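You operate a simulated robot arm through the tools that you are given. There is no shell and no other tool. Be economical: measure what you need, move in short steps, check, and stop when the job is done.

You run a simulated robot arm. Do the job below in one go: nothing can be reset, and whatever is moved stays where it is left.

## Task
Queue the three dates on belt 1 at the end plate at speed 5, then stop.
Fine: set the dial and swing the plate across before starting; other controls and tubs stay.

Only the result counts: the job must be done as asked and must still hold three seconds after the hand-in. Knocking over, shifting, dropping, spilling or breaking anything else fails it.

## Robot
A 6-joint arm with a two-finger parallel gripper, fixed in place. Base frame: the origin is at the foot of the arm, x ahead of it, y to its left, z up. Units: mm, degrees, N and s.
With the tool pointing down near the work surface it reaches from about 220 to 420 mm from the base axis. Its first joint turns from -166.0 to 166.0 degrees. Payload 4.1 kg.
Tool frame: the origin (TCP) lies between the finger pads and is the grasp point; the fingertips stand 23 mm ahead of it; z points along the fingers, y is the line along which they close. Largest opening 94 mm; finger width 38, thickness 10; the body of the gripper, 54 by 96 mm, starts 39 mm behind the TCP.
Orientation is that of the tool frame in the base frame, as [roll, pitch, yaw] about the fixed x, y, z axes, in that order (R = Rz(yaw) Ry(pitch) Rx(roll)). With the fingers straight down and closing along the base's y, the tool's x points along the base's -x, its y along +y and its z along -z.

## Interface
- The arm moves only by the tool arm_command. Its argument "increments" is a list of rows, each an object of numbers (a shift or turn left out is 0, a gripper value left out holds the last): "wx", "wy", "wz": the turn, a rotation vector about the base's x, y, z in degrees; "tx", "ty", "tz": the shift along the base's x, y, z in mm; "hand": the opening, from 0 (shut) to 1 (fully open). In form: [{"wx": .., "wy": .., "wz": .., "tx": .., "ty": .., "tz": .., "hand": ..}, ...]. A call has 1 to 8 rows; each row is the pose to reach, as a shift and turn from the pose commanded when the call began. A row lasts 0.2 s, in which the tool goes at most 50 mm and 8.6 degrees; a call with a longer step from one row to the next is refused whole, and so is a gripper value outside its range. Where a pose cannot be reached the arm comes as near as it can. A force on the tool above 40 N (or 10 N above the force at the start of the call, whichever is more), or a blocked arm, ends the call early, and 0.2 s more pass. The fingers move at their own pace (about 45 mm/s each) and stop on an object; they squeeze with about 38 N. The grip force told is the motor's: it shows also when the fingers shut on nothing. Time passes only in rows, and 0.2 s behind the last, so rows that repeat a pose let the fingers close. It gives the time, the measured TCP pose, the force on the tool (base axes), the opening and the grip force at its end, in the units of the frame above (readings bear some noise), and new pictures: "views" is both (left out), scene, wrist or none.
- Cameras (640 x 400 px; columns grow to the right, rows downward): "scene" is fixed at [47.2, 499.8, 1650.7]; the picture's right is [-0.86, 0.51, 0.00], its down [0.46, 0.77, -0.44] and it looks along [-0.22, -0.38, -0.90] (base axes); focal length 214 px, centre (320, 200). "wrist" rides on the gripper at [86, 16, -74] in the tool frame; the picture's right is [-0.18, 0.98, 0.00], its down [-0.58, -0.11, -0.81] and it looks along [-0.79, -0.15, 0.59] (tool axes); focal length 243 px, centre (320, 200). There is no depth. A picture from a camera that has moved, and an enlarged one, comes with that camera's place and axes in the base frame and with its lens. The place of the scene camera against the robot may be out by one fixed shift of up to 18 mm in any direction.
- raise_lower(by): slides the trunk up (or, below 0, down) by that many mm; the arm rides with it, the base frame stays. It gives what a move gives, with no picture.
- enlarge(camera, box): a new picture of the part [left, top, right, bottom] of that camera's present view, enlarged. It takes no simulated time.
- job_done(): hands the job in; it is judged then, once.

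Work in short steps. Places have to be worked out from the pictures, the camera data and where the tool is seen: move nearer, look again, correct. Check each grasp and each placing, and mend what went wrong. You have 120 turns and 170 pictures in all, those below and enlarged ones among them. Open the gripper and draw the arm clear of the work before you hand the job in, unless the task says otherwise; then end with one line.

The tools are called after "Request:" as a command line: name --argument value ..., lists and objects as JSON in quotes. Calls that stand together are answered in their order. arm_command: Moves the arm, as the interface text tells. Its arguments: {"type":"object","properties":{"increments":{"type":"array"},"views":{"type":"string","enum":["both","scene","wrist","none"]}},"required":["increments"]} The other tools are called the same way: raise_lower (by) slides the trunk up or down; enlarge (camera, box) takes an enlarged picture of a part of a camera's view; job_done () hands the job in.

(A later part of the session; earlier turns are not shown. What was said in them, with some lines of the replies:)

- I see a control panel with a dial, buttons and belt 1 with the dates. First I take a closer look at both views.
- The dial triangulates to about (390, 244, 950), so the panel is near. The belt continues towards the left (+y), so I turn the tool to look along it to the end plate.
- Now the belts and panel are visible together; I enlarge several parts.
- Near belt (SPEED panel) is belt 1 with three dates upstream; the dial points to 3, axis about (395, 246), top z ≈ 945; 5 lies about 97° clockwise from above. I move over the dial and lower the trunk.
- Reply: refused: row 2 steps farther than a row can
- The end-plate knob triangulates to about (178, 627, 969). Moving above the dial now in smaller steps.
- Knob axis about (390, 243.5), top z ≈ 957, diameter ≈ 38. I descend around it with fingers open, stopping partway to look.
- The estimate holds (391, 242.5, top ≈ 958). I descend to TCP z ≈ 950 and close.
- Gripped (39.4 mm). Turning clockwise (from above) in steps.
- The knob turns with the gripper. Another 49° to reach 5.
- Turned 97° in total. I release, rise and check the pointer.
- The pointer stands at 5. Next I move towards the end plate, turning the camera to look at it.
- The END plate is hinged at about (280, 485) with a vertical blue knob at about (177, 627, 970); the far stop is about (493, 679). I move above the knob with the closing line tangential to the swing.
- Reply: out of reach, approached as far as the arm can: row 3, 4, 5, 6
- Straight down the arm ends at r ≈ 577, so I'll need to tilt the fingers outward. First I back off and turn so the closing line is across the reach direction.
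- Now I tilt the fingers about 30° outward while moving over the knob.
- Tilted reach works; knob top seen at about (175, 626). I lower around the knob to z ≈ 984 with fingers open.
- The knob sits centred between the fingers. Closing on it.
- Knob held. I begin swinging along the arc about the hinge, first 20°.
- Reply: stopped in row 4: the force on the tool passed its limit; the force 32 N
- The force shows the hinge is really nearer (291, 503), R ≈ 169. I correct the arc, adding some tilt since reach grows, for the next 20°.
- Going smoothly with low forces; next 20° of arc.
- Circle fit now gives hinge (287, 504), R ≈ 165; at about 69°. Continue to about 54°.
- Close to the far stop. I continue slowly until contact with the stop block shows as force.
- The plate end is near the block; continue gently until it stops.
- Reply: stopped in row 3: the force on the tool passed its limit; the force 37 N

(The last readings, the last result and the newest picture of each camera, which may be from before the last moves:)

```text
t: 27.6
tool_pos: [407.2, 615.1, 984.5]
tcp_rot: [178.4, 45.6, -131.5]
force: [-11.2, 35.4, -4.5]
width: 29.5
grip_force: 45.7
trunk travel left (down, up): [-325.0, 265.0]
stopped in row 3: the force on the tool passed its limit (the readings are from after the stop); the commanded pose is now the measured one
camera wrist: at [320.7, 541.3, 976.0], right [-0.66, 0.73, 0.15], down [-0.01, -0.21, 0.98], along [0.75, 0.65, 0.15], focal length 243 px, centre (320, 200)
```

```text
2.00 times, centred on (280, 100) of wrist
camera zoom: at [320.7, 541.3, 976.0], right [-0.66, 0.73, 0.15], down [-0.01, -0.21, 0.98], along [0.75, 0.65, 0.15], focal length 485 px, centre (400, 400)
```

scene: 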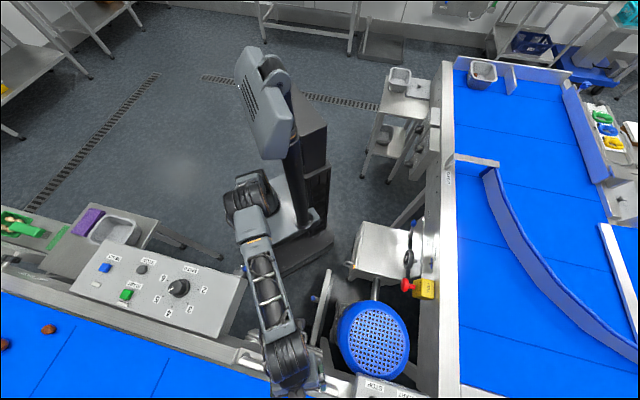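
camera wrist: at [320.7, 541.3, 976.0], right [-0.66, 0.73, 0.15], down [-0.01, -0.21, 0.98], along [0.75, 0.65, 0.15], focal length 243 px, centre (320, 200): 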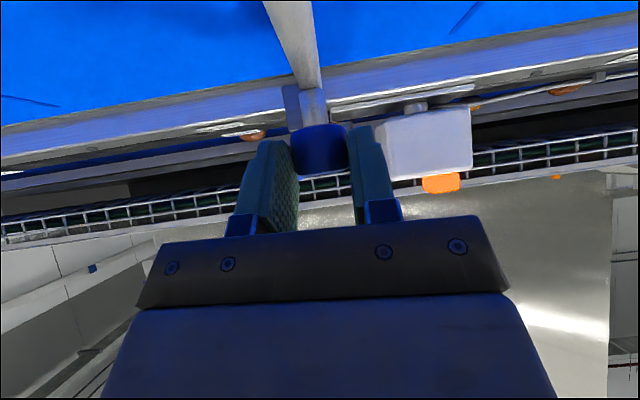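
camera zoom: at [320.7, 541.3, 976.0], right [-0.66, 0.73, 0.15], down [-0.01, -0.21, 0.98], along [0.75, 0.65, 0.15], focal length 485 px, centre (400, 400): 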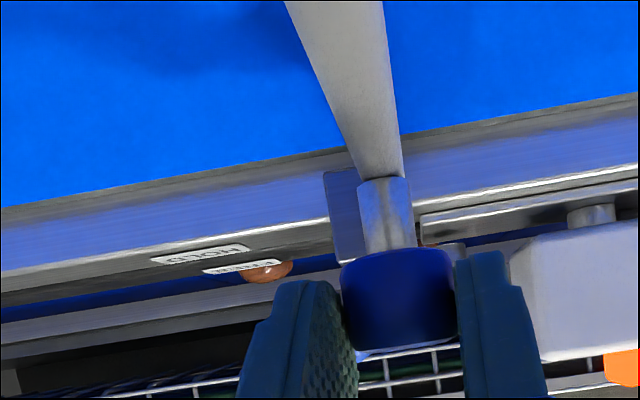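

The plate is firmly against the stop (blocked at ≈43°). I release, rise and look.

Request:
arm_command --increments '[{"hand": 1}, {"hand": 1}, {"hand": 1}, {"hand": 1}, {"tz": 40}, {"tz": 80}, {"tz": 100, "tx": -25, "ty": -35}, {"tz": 110, "tx": -50, "ty": -70}]' --views "both"

Request:
enlarge --camera "scene" --box '[100, 300, 360, 400]'

```text
t: 29.4
tool_pos: [363.4, 544.1, 1098.9]
tcp_rot: [178.5, 45.6, -132.0]
force: [0.4, 0.6, 0.0]
width: 94.1
grip_force: 0.0
trunk travel left (down, up): [-325.0, 265.0]
camera wrist: at [275.6, 468.9, 1089.6], right [-0.66, 0.74, 0.15], down [-0.01, -0.21, 0.98], along [0.75, 0.64, 0.15], focal length 243 px, centre (320, 200)
```

scene: 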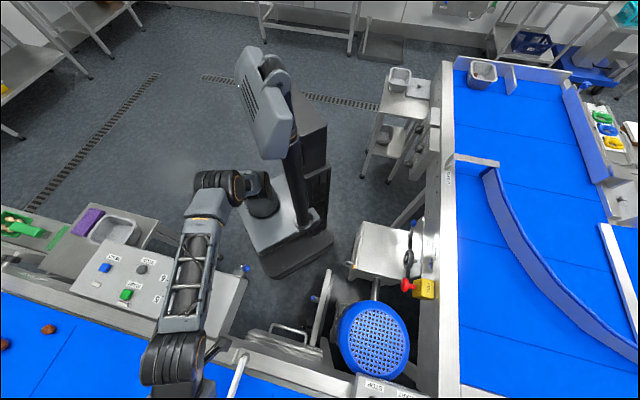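
wrist: 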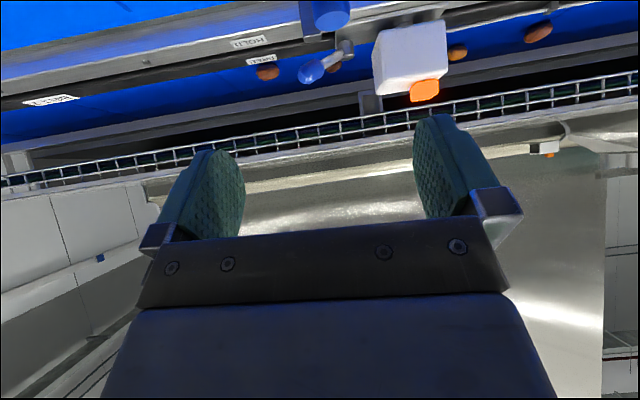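

```text
2.46 times, centred on (230, 350) of scene
camera zoom: at [47.2, 499.8, 1650.7], right [-0.86, 0.51, 0.0], down [0.46, 0.77, -0.44], along [-0.22, -0.38, -0.9], focal length 528 px, centre (542, -169)
```

zoom: 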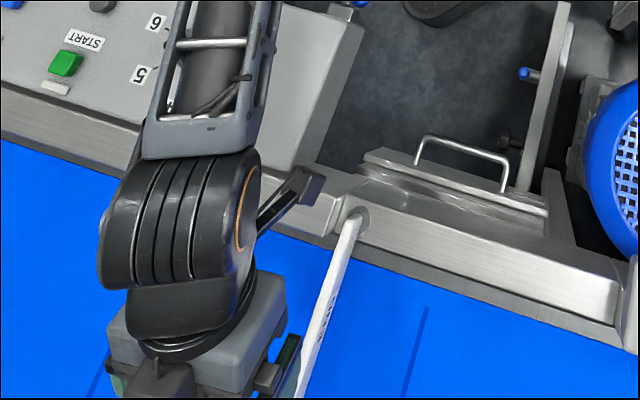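

The plate lies fully across belt 1. Now I retreat towards the panel, straightening the tool and shutting the fingers for pressing.

Request:
arm_command --increments '[{"tx": 2, "ty": -42, "tz": 5, "hand": 0}, {"tx": 8, "ty": -84, "tz": 8, "wx": -5.2, "wy": 4.7}, {"tx": 18, "ty": -126, "tz": 8, "wx": -10.4, "wy": 9.4}, {"tx": 32, "ty": -166, "tz": 8, "wx": -16.4, "wy": 14.7}, {"tx": 47, "ty": -206, "tz": 8, "wx": -22.3, "wy": 20}, {"tx": 62, "ty": -245, "tz": 8, "wx": -28.2, "wy": 25.4}, {"tx": 80, "ty": -280, "tz": 8, "wx": -33.9, "wy": 30.5}]' --views "both"

```text
t: 31.0
tool_pos: [439.9, 260.9, 1105.8]
tcp_rot: [178.6, -0.1, -132.0]
force: [-0.4, -0.5, 0.5]
width: 0.0
grip_force: 37.5
trunk travel left (down, up): [-325.0, 265.0]
camera wrist: at [371.8, 206.8, 1180.1], right [-0.61, 0.79, 0.03], down [0.49, 0.35, 0.8], along [0.63, 0.5, -0.6], focal length 243 px, centre (320, 200)
```

scene: 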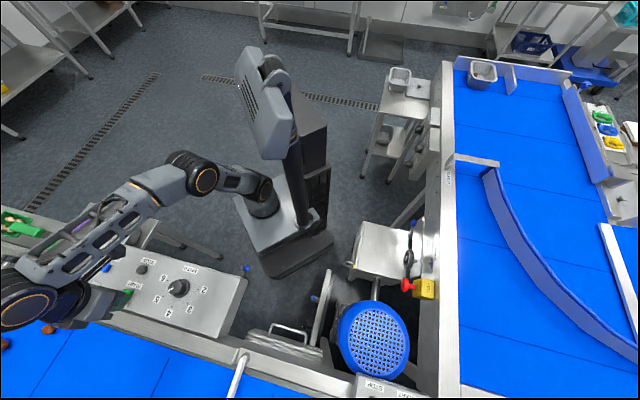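
wrist: 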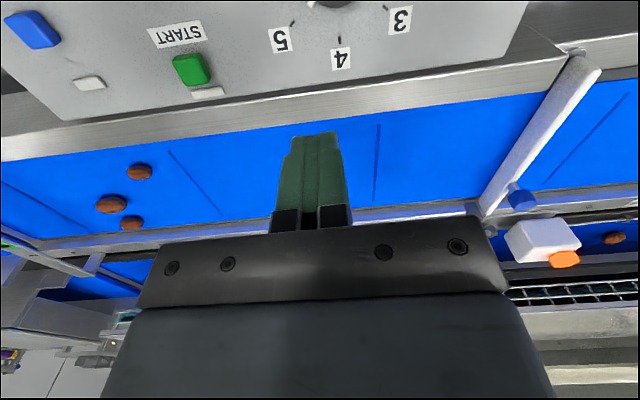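

Excellent view: plate across, dates visible, START at about (541, 180). I move above START.

Request:
arm_command --increments '[{"tx": 35, "ty": -27, "tz": -15}, {"tx": 68, "ty": -54, "tz": -30}, {"tx": 101, "ty": -80, "tz": -60}, {"tx": 101, "ty": -80, "tz": -106}]' --views "both"

Request:
enlarge --camera "wrist" --box '[160, 0, 480, 200]'

```text
refused: row 3 steps farther than a row can; nothing moved
```

```text
2.00 times, centred on (320, 100) of wrist
camera zoom: at [371.8, 206.8, 1180.1], right [-0.61, 0.79, 0.03], down [0.49, 0.35, 0.8], along [0.63, 0.5, -0.6], focal length 485 px, centre (320, 400)
```

zoom: 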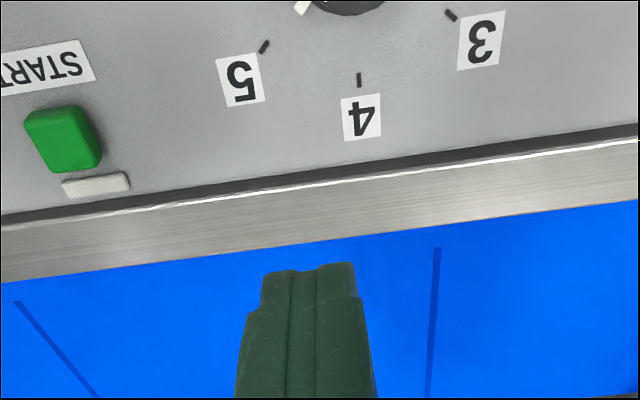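

Repeating with smaller steps.

Request:
arm_command --increments '[{"tx": 30, "ty": -24, "tz": -15}, {"tx": 60, "ty": -48, "tz": -30}, {"tx": 85, "ty": -68, "tz": -50}, {"tx": 101, "ty": -80, "tz": -75}, {"tx": 101, "ty": -80, "tz": -106}, {"tx": 101, "ty": -80, "tz": -106}]' --views "both"

Request:
enlarge --camera "wrist" --box '[160, 0, 480, 200]'

```text
t: 32.4
tool_pos: [543.1, 178.5, 999.2]
tcp_rot: [178.5, -0.1, -131.9]
force: [-0.1, 0.2, -0.3]
width: 0.2
grip_force: 37.5
trunk travel left (down, up): [-325.0, 265.0]
camera wrist: at [474.6, 124.7, 1074.4], right [-0.61, 0.79, 0.03], down [0.49, 0.35, 0.8], along [0.63, 0.5, -0.6], focal length 243 px, centre (320, 200)
```

scene: 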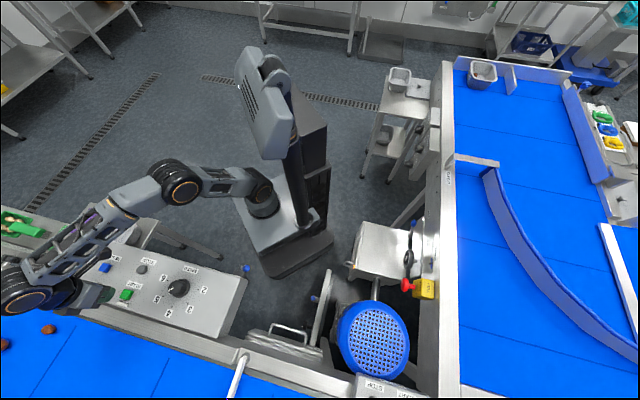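
wrist: 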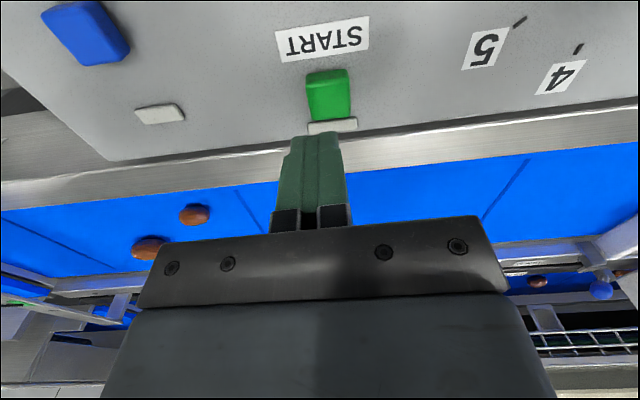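

```text
2.00 times, centred on (320, 100) of wrist
camera zoom: at [474.6, 124.7, 1074.4], right [-0.61, 0.79, 0.03], down [0.49, 0.35, 0.8], along [0.63, 0.5, -0.6], focal length 485 px, centre (320, 400)
```

zoom: 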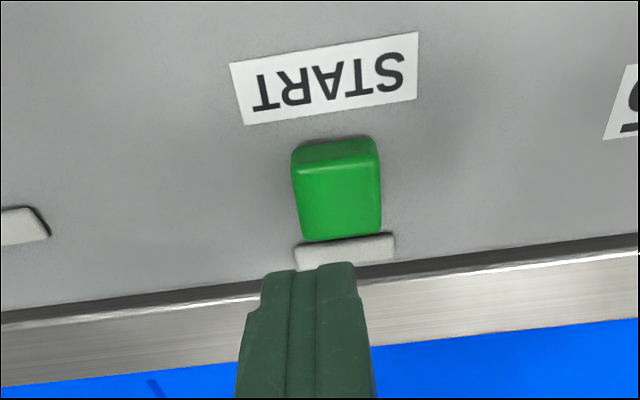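

START top about (540, 184, 928). I centre and press down slowly.

Request:
arm_command --increments '[{"tx": -2.5, "ty": 4, "tz": -20}, {"tx": -2.5, "ty": 4, "tz": -40}, {"tx": -2.5, "ty": 4, "tz": -46}, {"tx": -2.5, "ty": 4, "tz": -50}, {"tx": -2.5, "ty": 4, "tz": -53}]' --views "wrist"

```text
t: 33.5
tool_pos: [539.6, 184.3, 958.2]
tcp_rot: [179.1, 0.9, -132.0]
force: [-3.5, -1.2, 16.5]
width: 0.2
grip_force: 38.2
trunk travel left (down, up): [-325.0, 265.0]
stopped in row 5: the force on the tool passed its limit (the readings are from after the stop); the commanded pose is now the measured one
camera wrist: at [470.0, 129.3, 1030.9], right [-0.61, 0.79, 0.02], down [0.47, 0.34, 0.81], along [0.64, 0.5, -0.58], focal length 243 px, centre (320, 200)
```

wrist: 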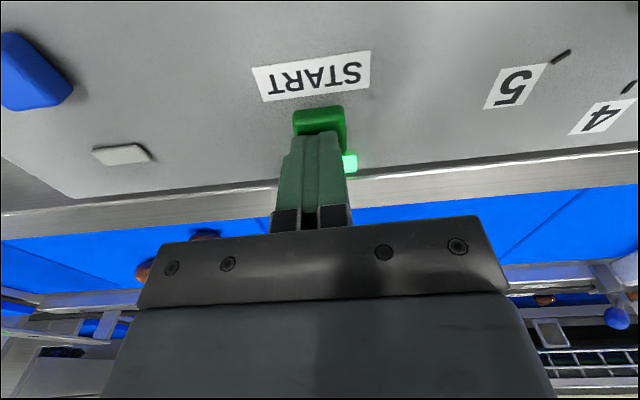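

The START lamp is lit: belt runs. I rise and shift to above STOP (≈487, 127), watching the dates.

Request:
arm_command --increments '[{"tz": 40}, {"tz": 60, "tx": -20, "ty": -20}, {"tz": 60, "tx": -40, "ty": -42}, {"tz": 60, "tx": -53, "ty": -58}]' --views "both"

```text
t: 34.5
tool_pos: [490.4, 123.1, 1015.5]
tcp_rot: [179.0, 0.6, -132.0]
force: [-0.2, -0.4, 0.1]
width: 0.0
grip_force: 38.0
trunk travel left (down, up): [-325.0, 265.0]
camera wrist: at [420.0, 69.1, 1089.7], right [-0.61, 0.79, 0.02], down [0.47, 0.34, 0.81], along [0.64, 0.5, -0.58], focal length 243 px, centre (320, 200)
```

scene: 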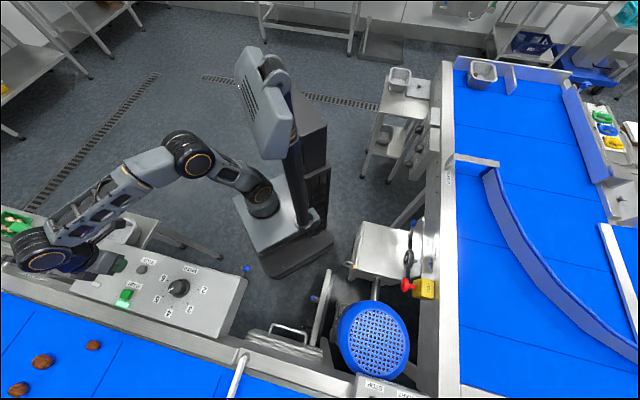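
wrist: 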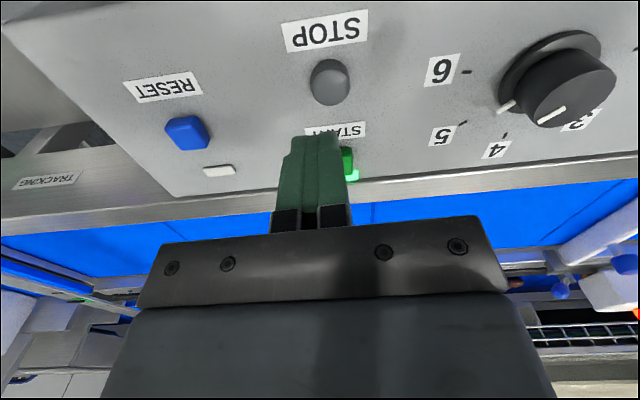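

Dates are moving toward the plate (≈70 mm/s). I hover just above STOP while waiting.

Request:
arm_command --increments '[{"tx": -3.5, "ty": 4.5, "tz": -20}, {"tx": -3.5, "ty": 4.5, "tz": -40}, {"tx": -3.5, "ty": 4.5, "tz": -40}, {"tx": -3.5, "ty": 4.5, "tz": -40}, {"tx": -3.5, "ty": 4.5, "tz": -40}, {"tx": -3.5, "ty": 4.5, "tz": -40}]' --views "both"

```text
t: 35.9
tool_pos: [483.5, 129.0, 976.6]
tcp_rot: [178.9, 0.6, -132.1]
force: [-0.1, 0.0, 0.0]
width: 0.1
grip_force: 37.7
trunk travel left (down, up): [-325.0, 265.0]
camera wrist: at [414.4, 74.9, 1050.5], right [-0.61, 0.79, 0.02], down [0.48, 0.34, 0.81], along [0.64, 0.5, -0.58], focal length 243 px, centre (320, 200)
```

scene: 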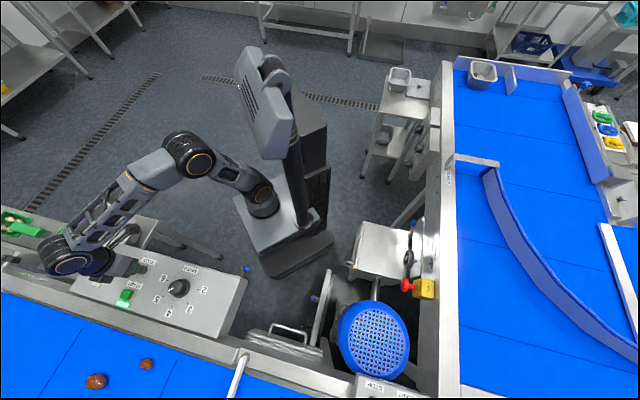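
wrist: 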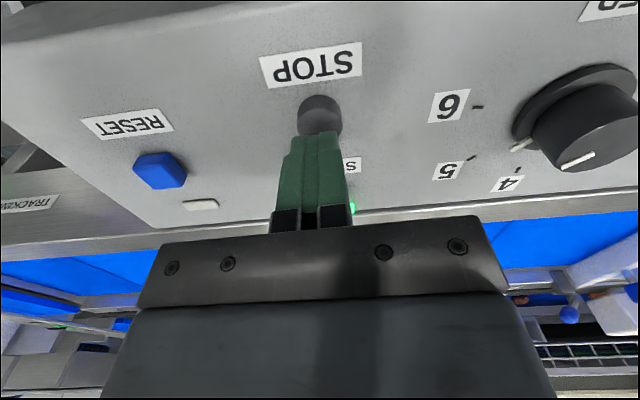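

The first date nears the plate. I turn the hand in place to bring the plate into the wrist view while waiting.

Request:
arm_command --increments '[{"wz": 8}, {"wz": 16}, {"wz": 24}, {"wz": 32}, {"wz": 40}, {"wz": 40}]' --views "both"

```text
t: 37.3
tool_pos: [483.7, 130.2, 975.4]
tcp_rot: [178.8, 0.7, -91.9]
force: [-0.5, -0.5, 0.8]
width: 0.0
grip_force: 37.7
trunk travel left (down, up): [-325.0, 265.0]
camera wrist: at [466.9, 44.4, 1049.1], right [-0.98, 0.22, 0.02], down [0.14, 0.57, 0.81], along [0.16, 0.79, -0.58], focal length 243 px, centre (320, 200)
```

scene: 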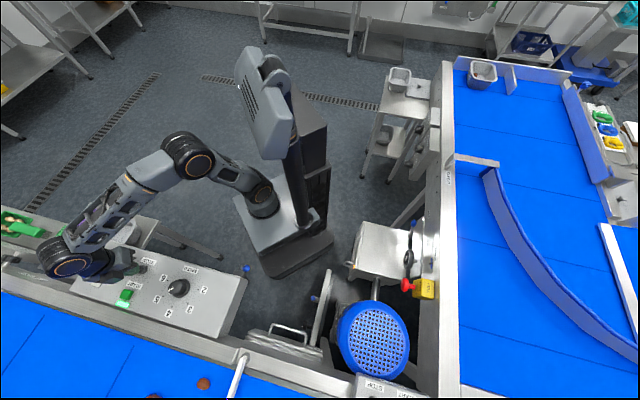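
wrist: 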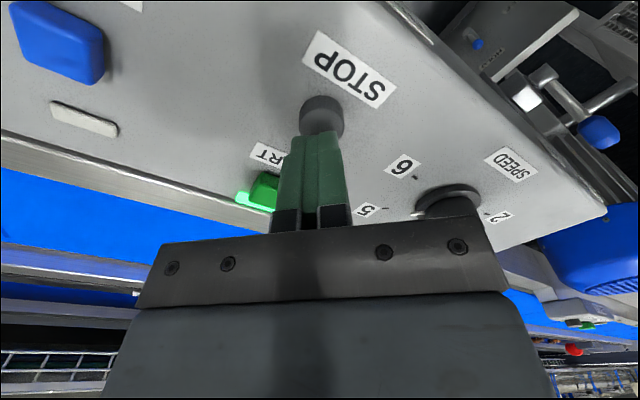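

The dates are just upstream of the plate. I rise and turn back to the orientation that showed the plate, to watch the queue form.

Request:
arm_command --increments '[{"wz": -8, "tz": 20}, {"wz": -16, "tz": 40}, {"wz": -24, "tz": 60}, {"wz": -32, "tz": 80}, {"wz": -40, "tz": 100}, {"wz": -40, "tz": 120}]' --views "both"

```text
t: 38.7
tool_pos: [483.6, 130.9, 1095.7]
tcp_rot: [179.0, 0.7, -132.1]
force: [0.7, 0.4, -0.2]
width: 0.1
grip_force: 37.5
trunk travel left (down, up): [-325.0, 265.0]
camera wrist: at [414.5, 77.0, 1169.2], right [-0.61, 0.8, 0.02], down [0.48, 0.34, 0.81], along [0.64, 0.5, -0.58], focal length 243 px, centre (320, 200)
```

scene: 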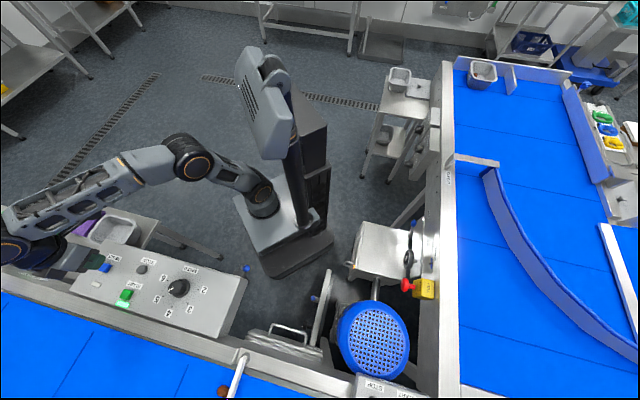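
wrist: 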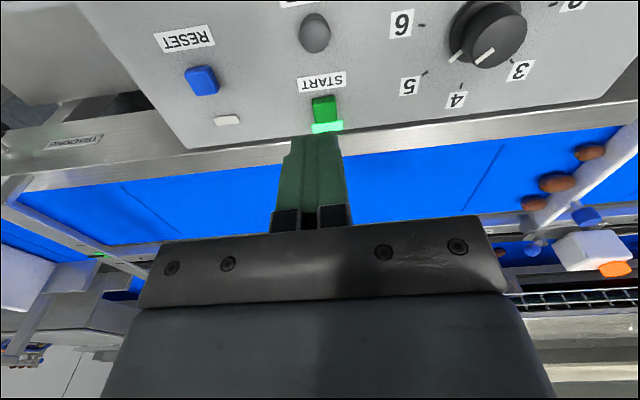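

Request:
enlarge --camera "wrist" --box '[480, 120, 640, 260]'

```text
2.86 times, centred on (560, 190) of wrist
camera zoom: at [414.5, 77.0, 1169.2], right [-0.61, 0.8, 0.02], down [0.48, 0.34, 0.81], along [0.64, 0.5, -0.58], focal length 693 px, centre (-366, 229)
```

zoom: 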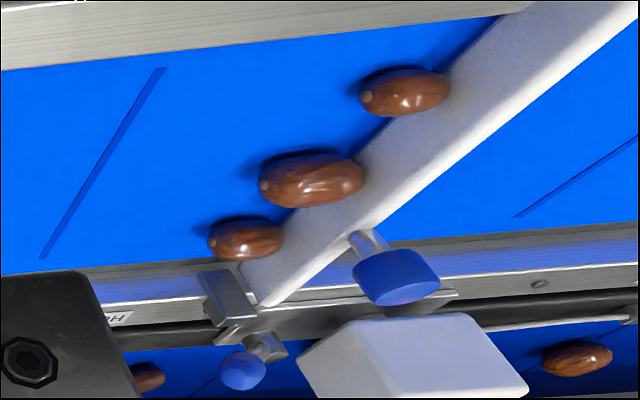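

All three dates rest against the plate. I press STOP now.

Request:
arm_command --increments '[{"tz": -45}, {"tz": -90}, {"tz": -125}, {"tz": -135}, {"tz": -141}, {"tz": -146}, {"tz": -150}]' --views "both"

```text
t: 40.1
tool_pos: [482.0, 128.3, 956.2]
tcp_rot: [179.5, 1.6, -132.1]
force: [-7.8, -3.5, 19.9]
width: 0.1
grip_force: 37.8
trunk travel left (down, up): [-325.0, 265.0]
stopped in row 7: the force on the tool passed its limit (the readings are from after the stop); the commanded pose is now the measured one
camera wrist: at [412.3, 74.2, 1029.7], right [-0.61, 0.8, 0.01], down [0.46, 0.34, 0.82], along [0.65, 0.5, -0.57], focal length 243 px, centre (320, 200)
```

scene: 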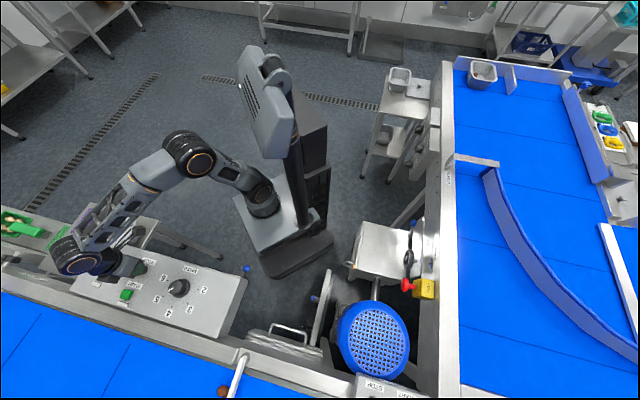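
wrist: 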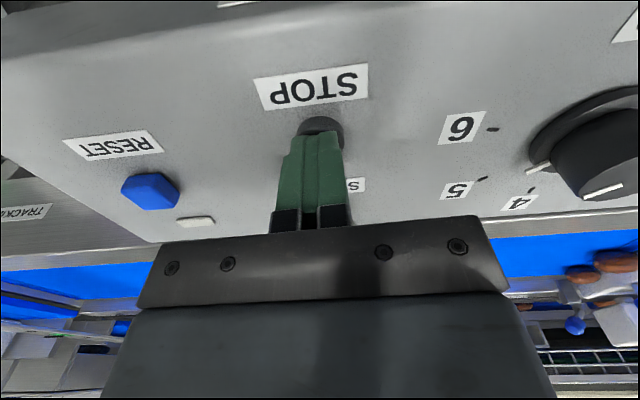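

STOP appears pressed and the lamp is out. I rise, open the gripper and check lamp and dates twice.

Request:
arm_command --increments '[{"tz": 40}, {"tz": 85}, {"tz": 130}, {"tz": 140, "hand": 0.2}]' --views "both"

Request:
enlarge --camera "wrist" --box '[280, 0, 640, 260]'

Request:
enlarge --camera "scene" --box '[80, 250, 280, 400]'

```text
t: 41.1
tool_pos: [483.5, 129.6, 1094.4]
tcp_rot: [179.3, 1.4, -132.0]
force: [0.4, 0.8, 0.7]
width: 18.8
grip_force: 0.1
trunk travel left (down, up): [-325.0, 265.0]
camera wrist: at [413.7, 75.5, 1166.5], right [-0.61, 0.79, 0.02], down [0.47, 0.34, 0.82], along [0.64, 0.5, -0.58], focal length 243 px, centre (320, 200)
```

scene: 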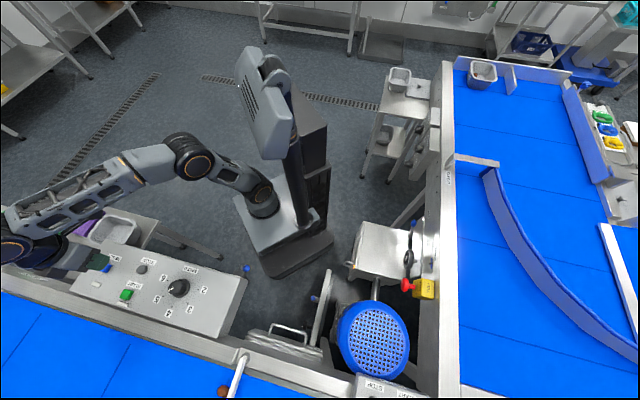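
wrist: 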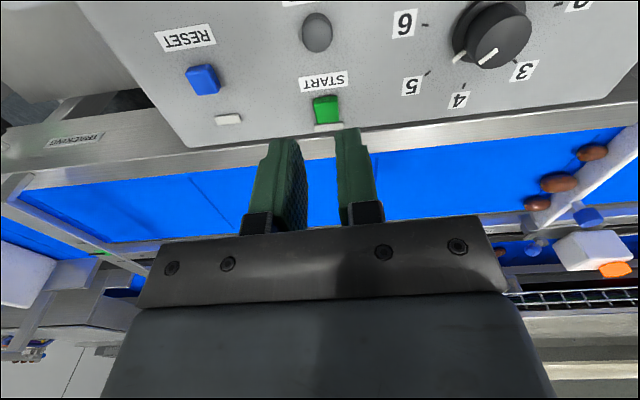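

```text
1.54 times, centred on (460, 130) of wrist
camera zoom: at [413.7, 75.5, 1166.5], right [-0.61, 0.79, 0.02], down [0.47, 0.34, 0.82], along [0.64, 0.5, -0.58], focal length 373 px, centre (105, 308)
```

zoom: 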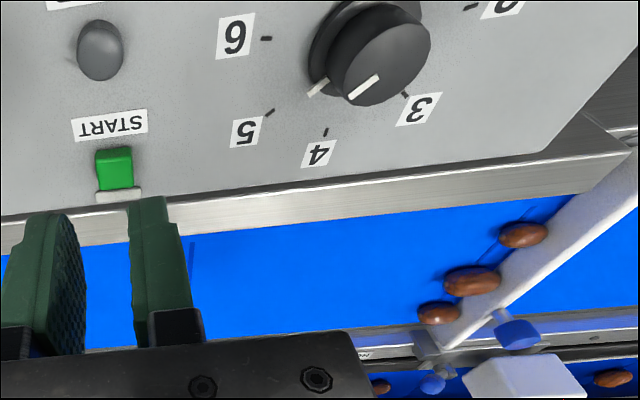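

```text
2.67 times, centred on (180, 325) of scene
camera zoom: at [47.2, 499.8, 1650.7], right [-0.86, 0.51, 0.0], down [0.46, 0.77, -0.44], along [-0.22, -0.38, -0.9], focal length 572 px, centre (693, -133)
```

zoom: 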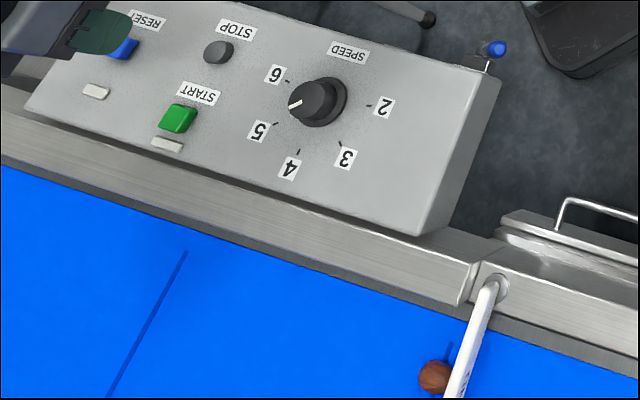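

Lamp is off, dial reads 5, and all three dates rest at the plate. I open the gripper and draw the arm clear, then take a final look.

Request:
arm_command --increments '[{"tz": 40, "hand": 1}, {"tz": 80, "tx": -20, "hand": 1}, {"tz": 100, "tx": -60, "ty": 15, "hand": 1}, {"tz": 100, "tx": -100, "ty": 30, "hand": 1}, {"tz": 100, "tx": -130, "ty": 50, "hand": 1}, {"tz": 100, "tx": -130, "ty": 50, "hand": 1}, {"tz": 100, "tx": -130, "ty": 50, "hand": 1}]' --views "both"

Request:
enlarge --camera "wrist" --box '[320, 0, 640, 250]'

```text
t: 42.7
tool_pos: [353.3, 178.6, 1193.3]
tcp_rot: [179.3, 1.3, -132.0]
force: [0.1, 0.4, 0.3]
width: 93.9
grip_force: 0.0
trunk travel left (down, up): [-325.0, 265.0]
camera wrist: at [283.6, 124.2, 1267.5], right [-0.61, 0.79, 0.02], down [0.47, 0.34, 0.82], along [0.64, 0.5, -0.58], focal length 243 px, centre (320, 200)
```

scene: 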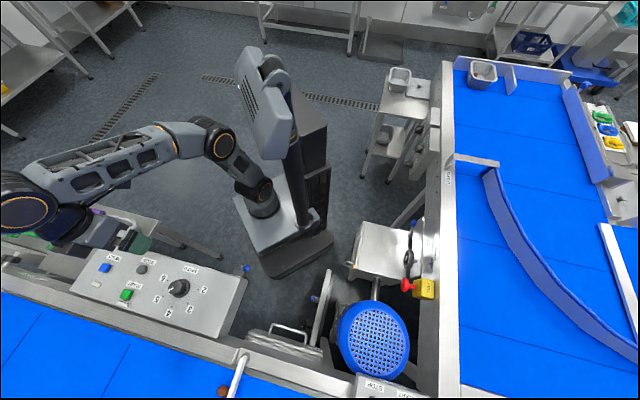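
wrist: 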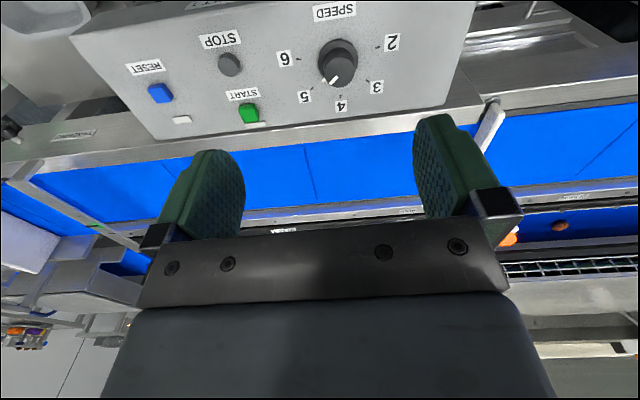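

```text
1.60 times, centred on (480, 125) of wrist
camera zoom: at [283.6, 124.2, 1267.5], right [-0.61, 0.79, 0.02], down [0.47, 0.34, 0.82], along [0.64, 0.5, -0.58], focal length 388 px, centre (64, 320)
```

zoom: 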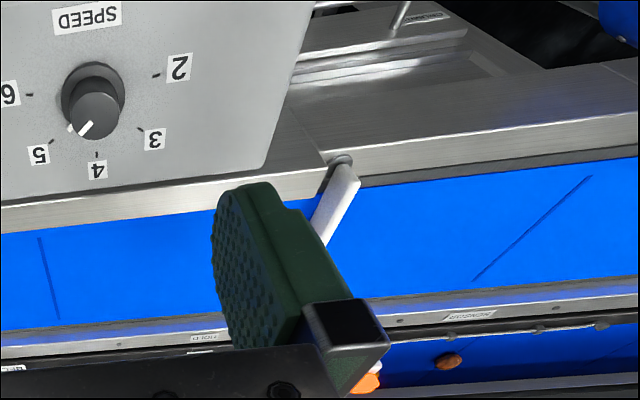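

Dial at 5, lamp out, plate across, date positions unchanged and the arm is clear; handing in.

Request:
job_done

```text
The job is handed in.
```

The three dates on belt 1 are queued against the end plate, the speed dial is set to 5, and the belt is stopped. No other controls or tubs were used or moved.
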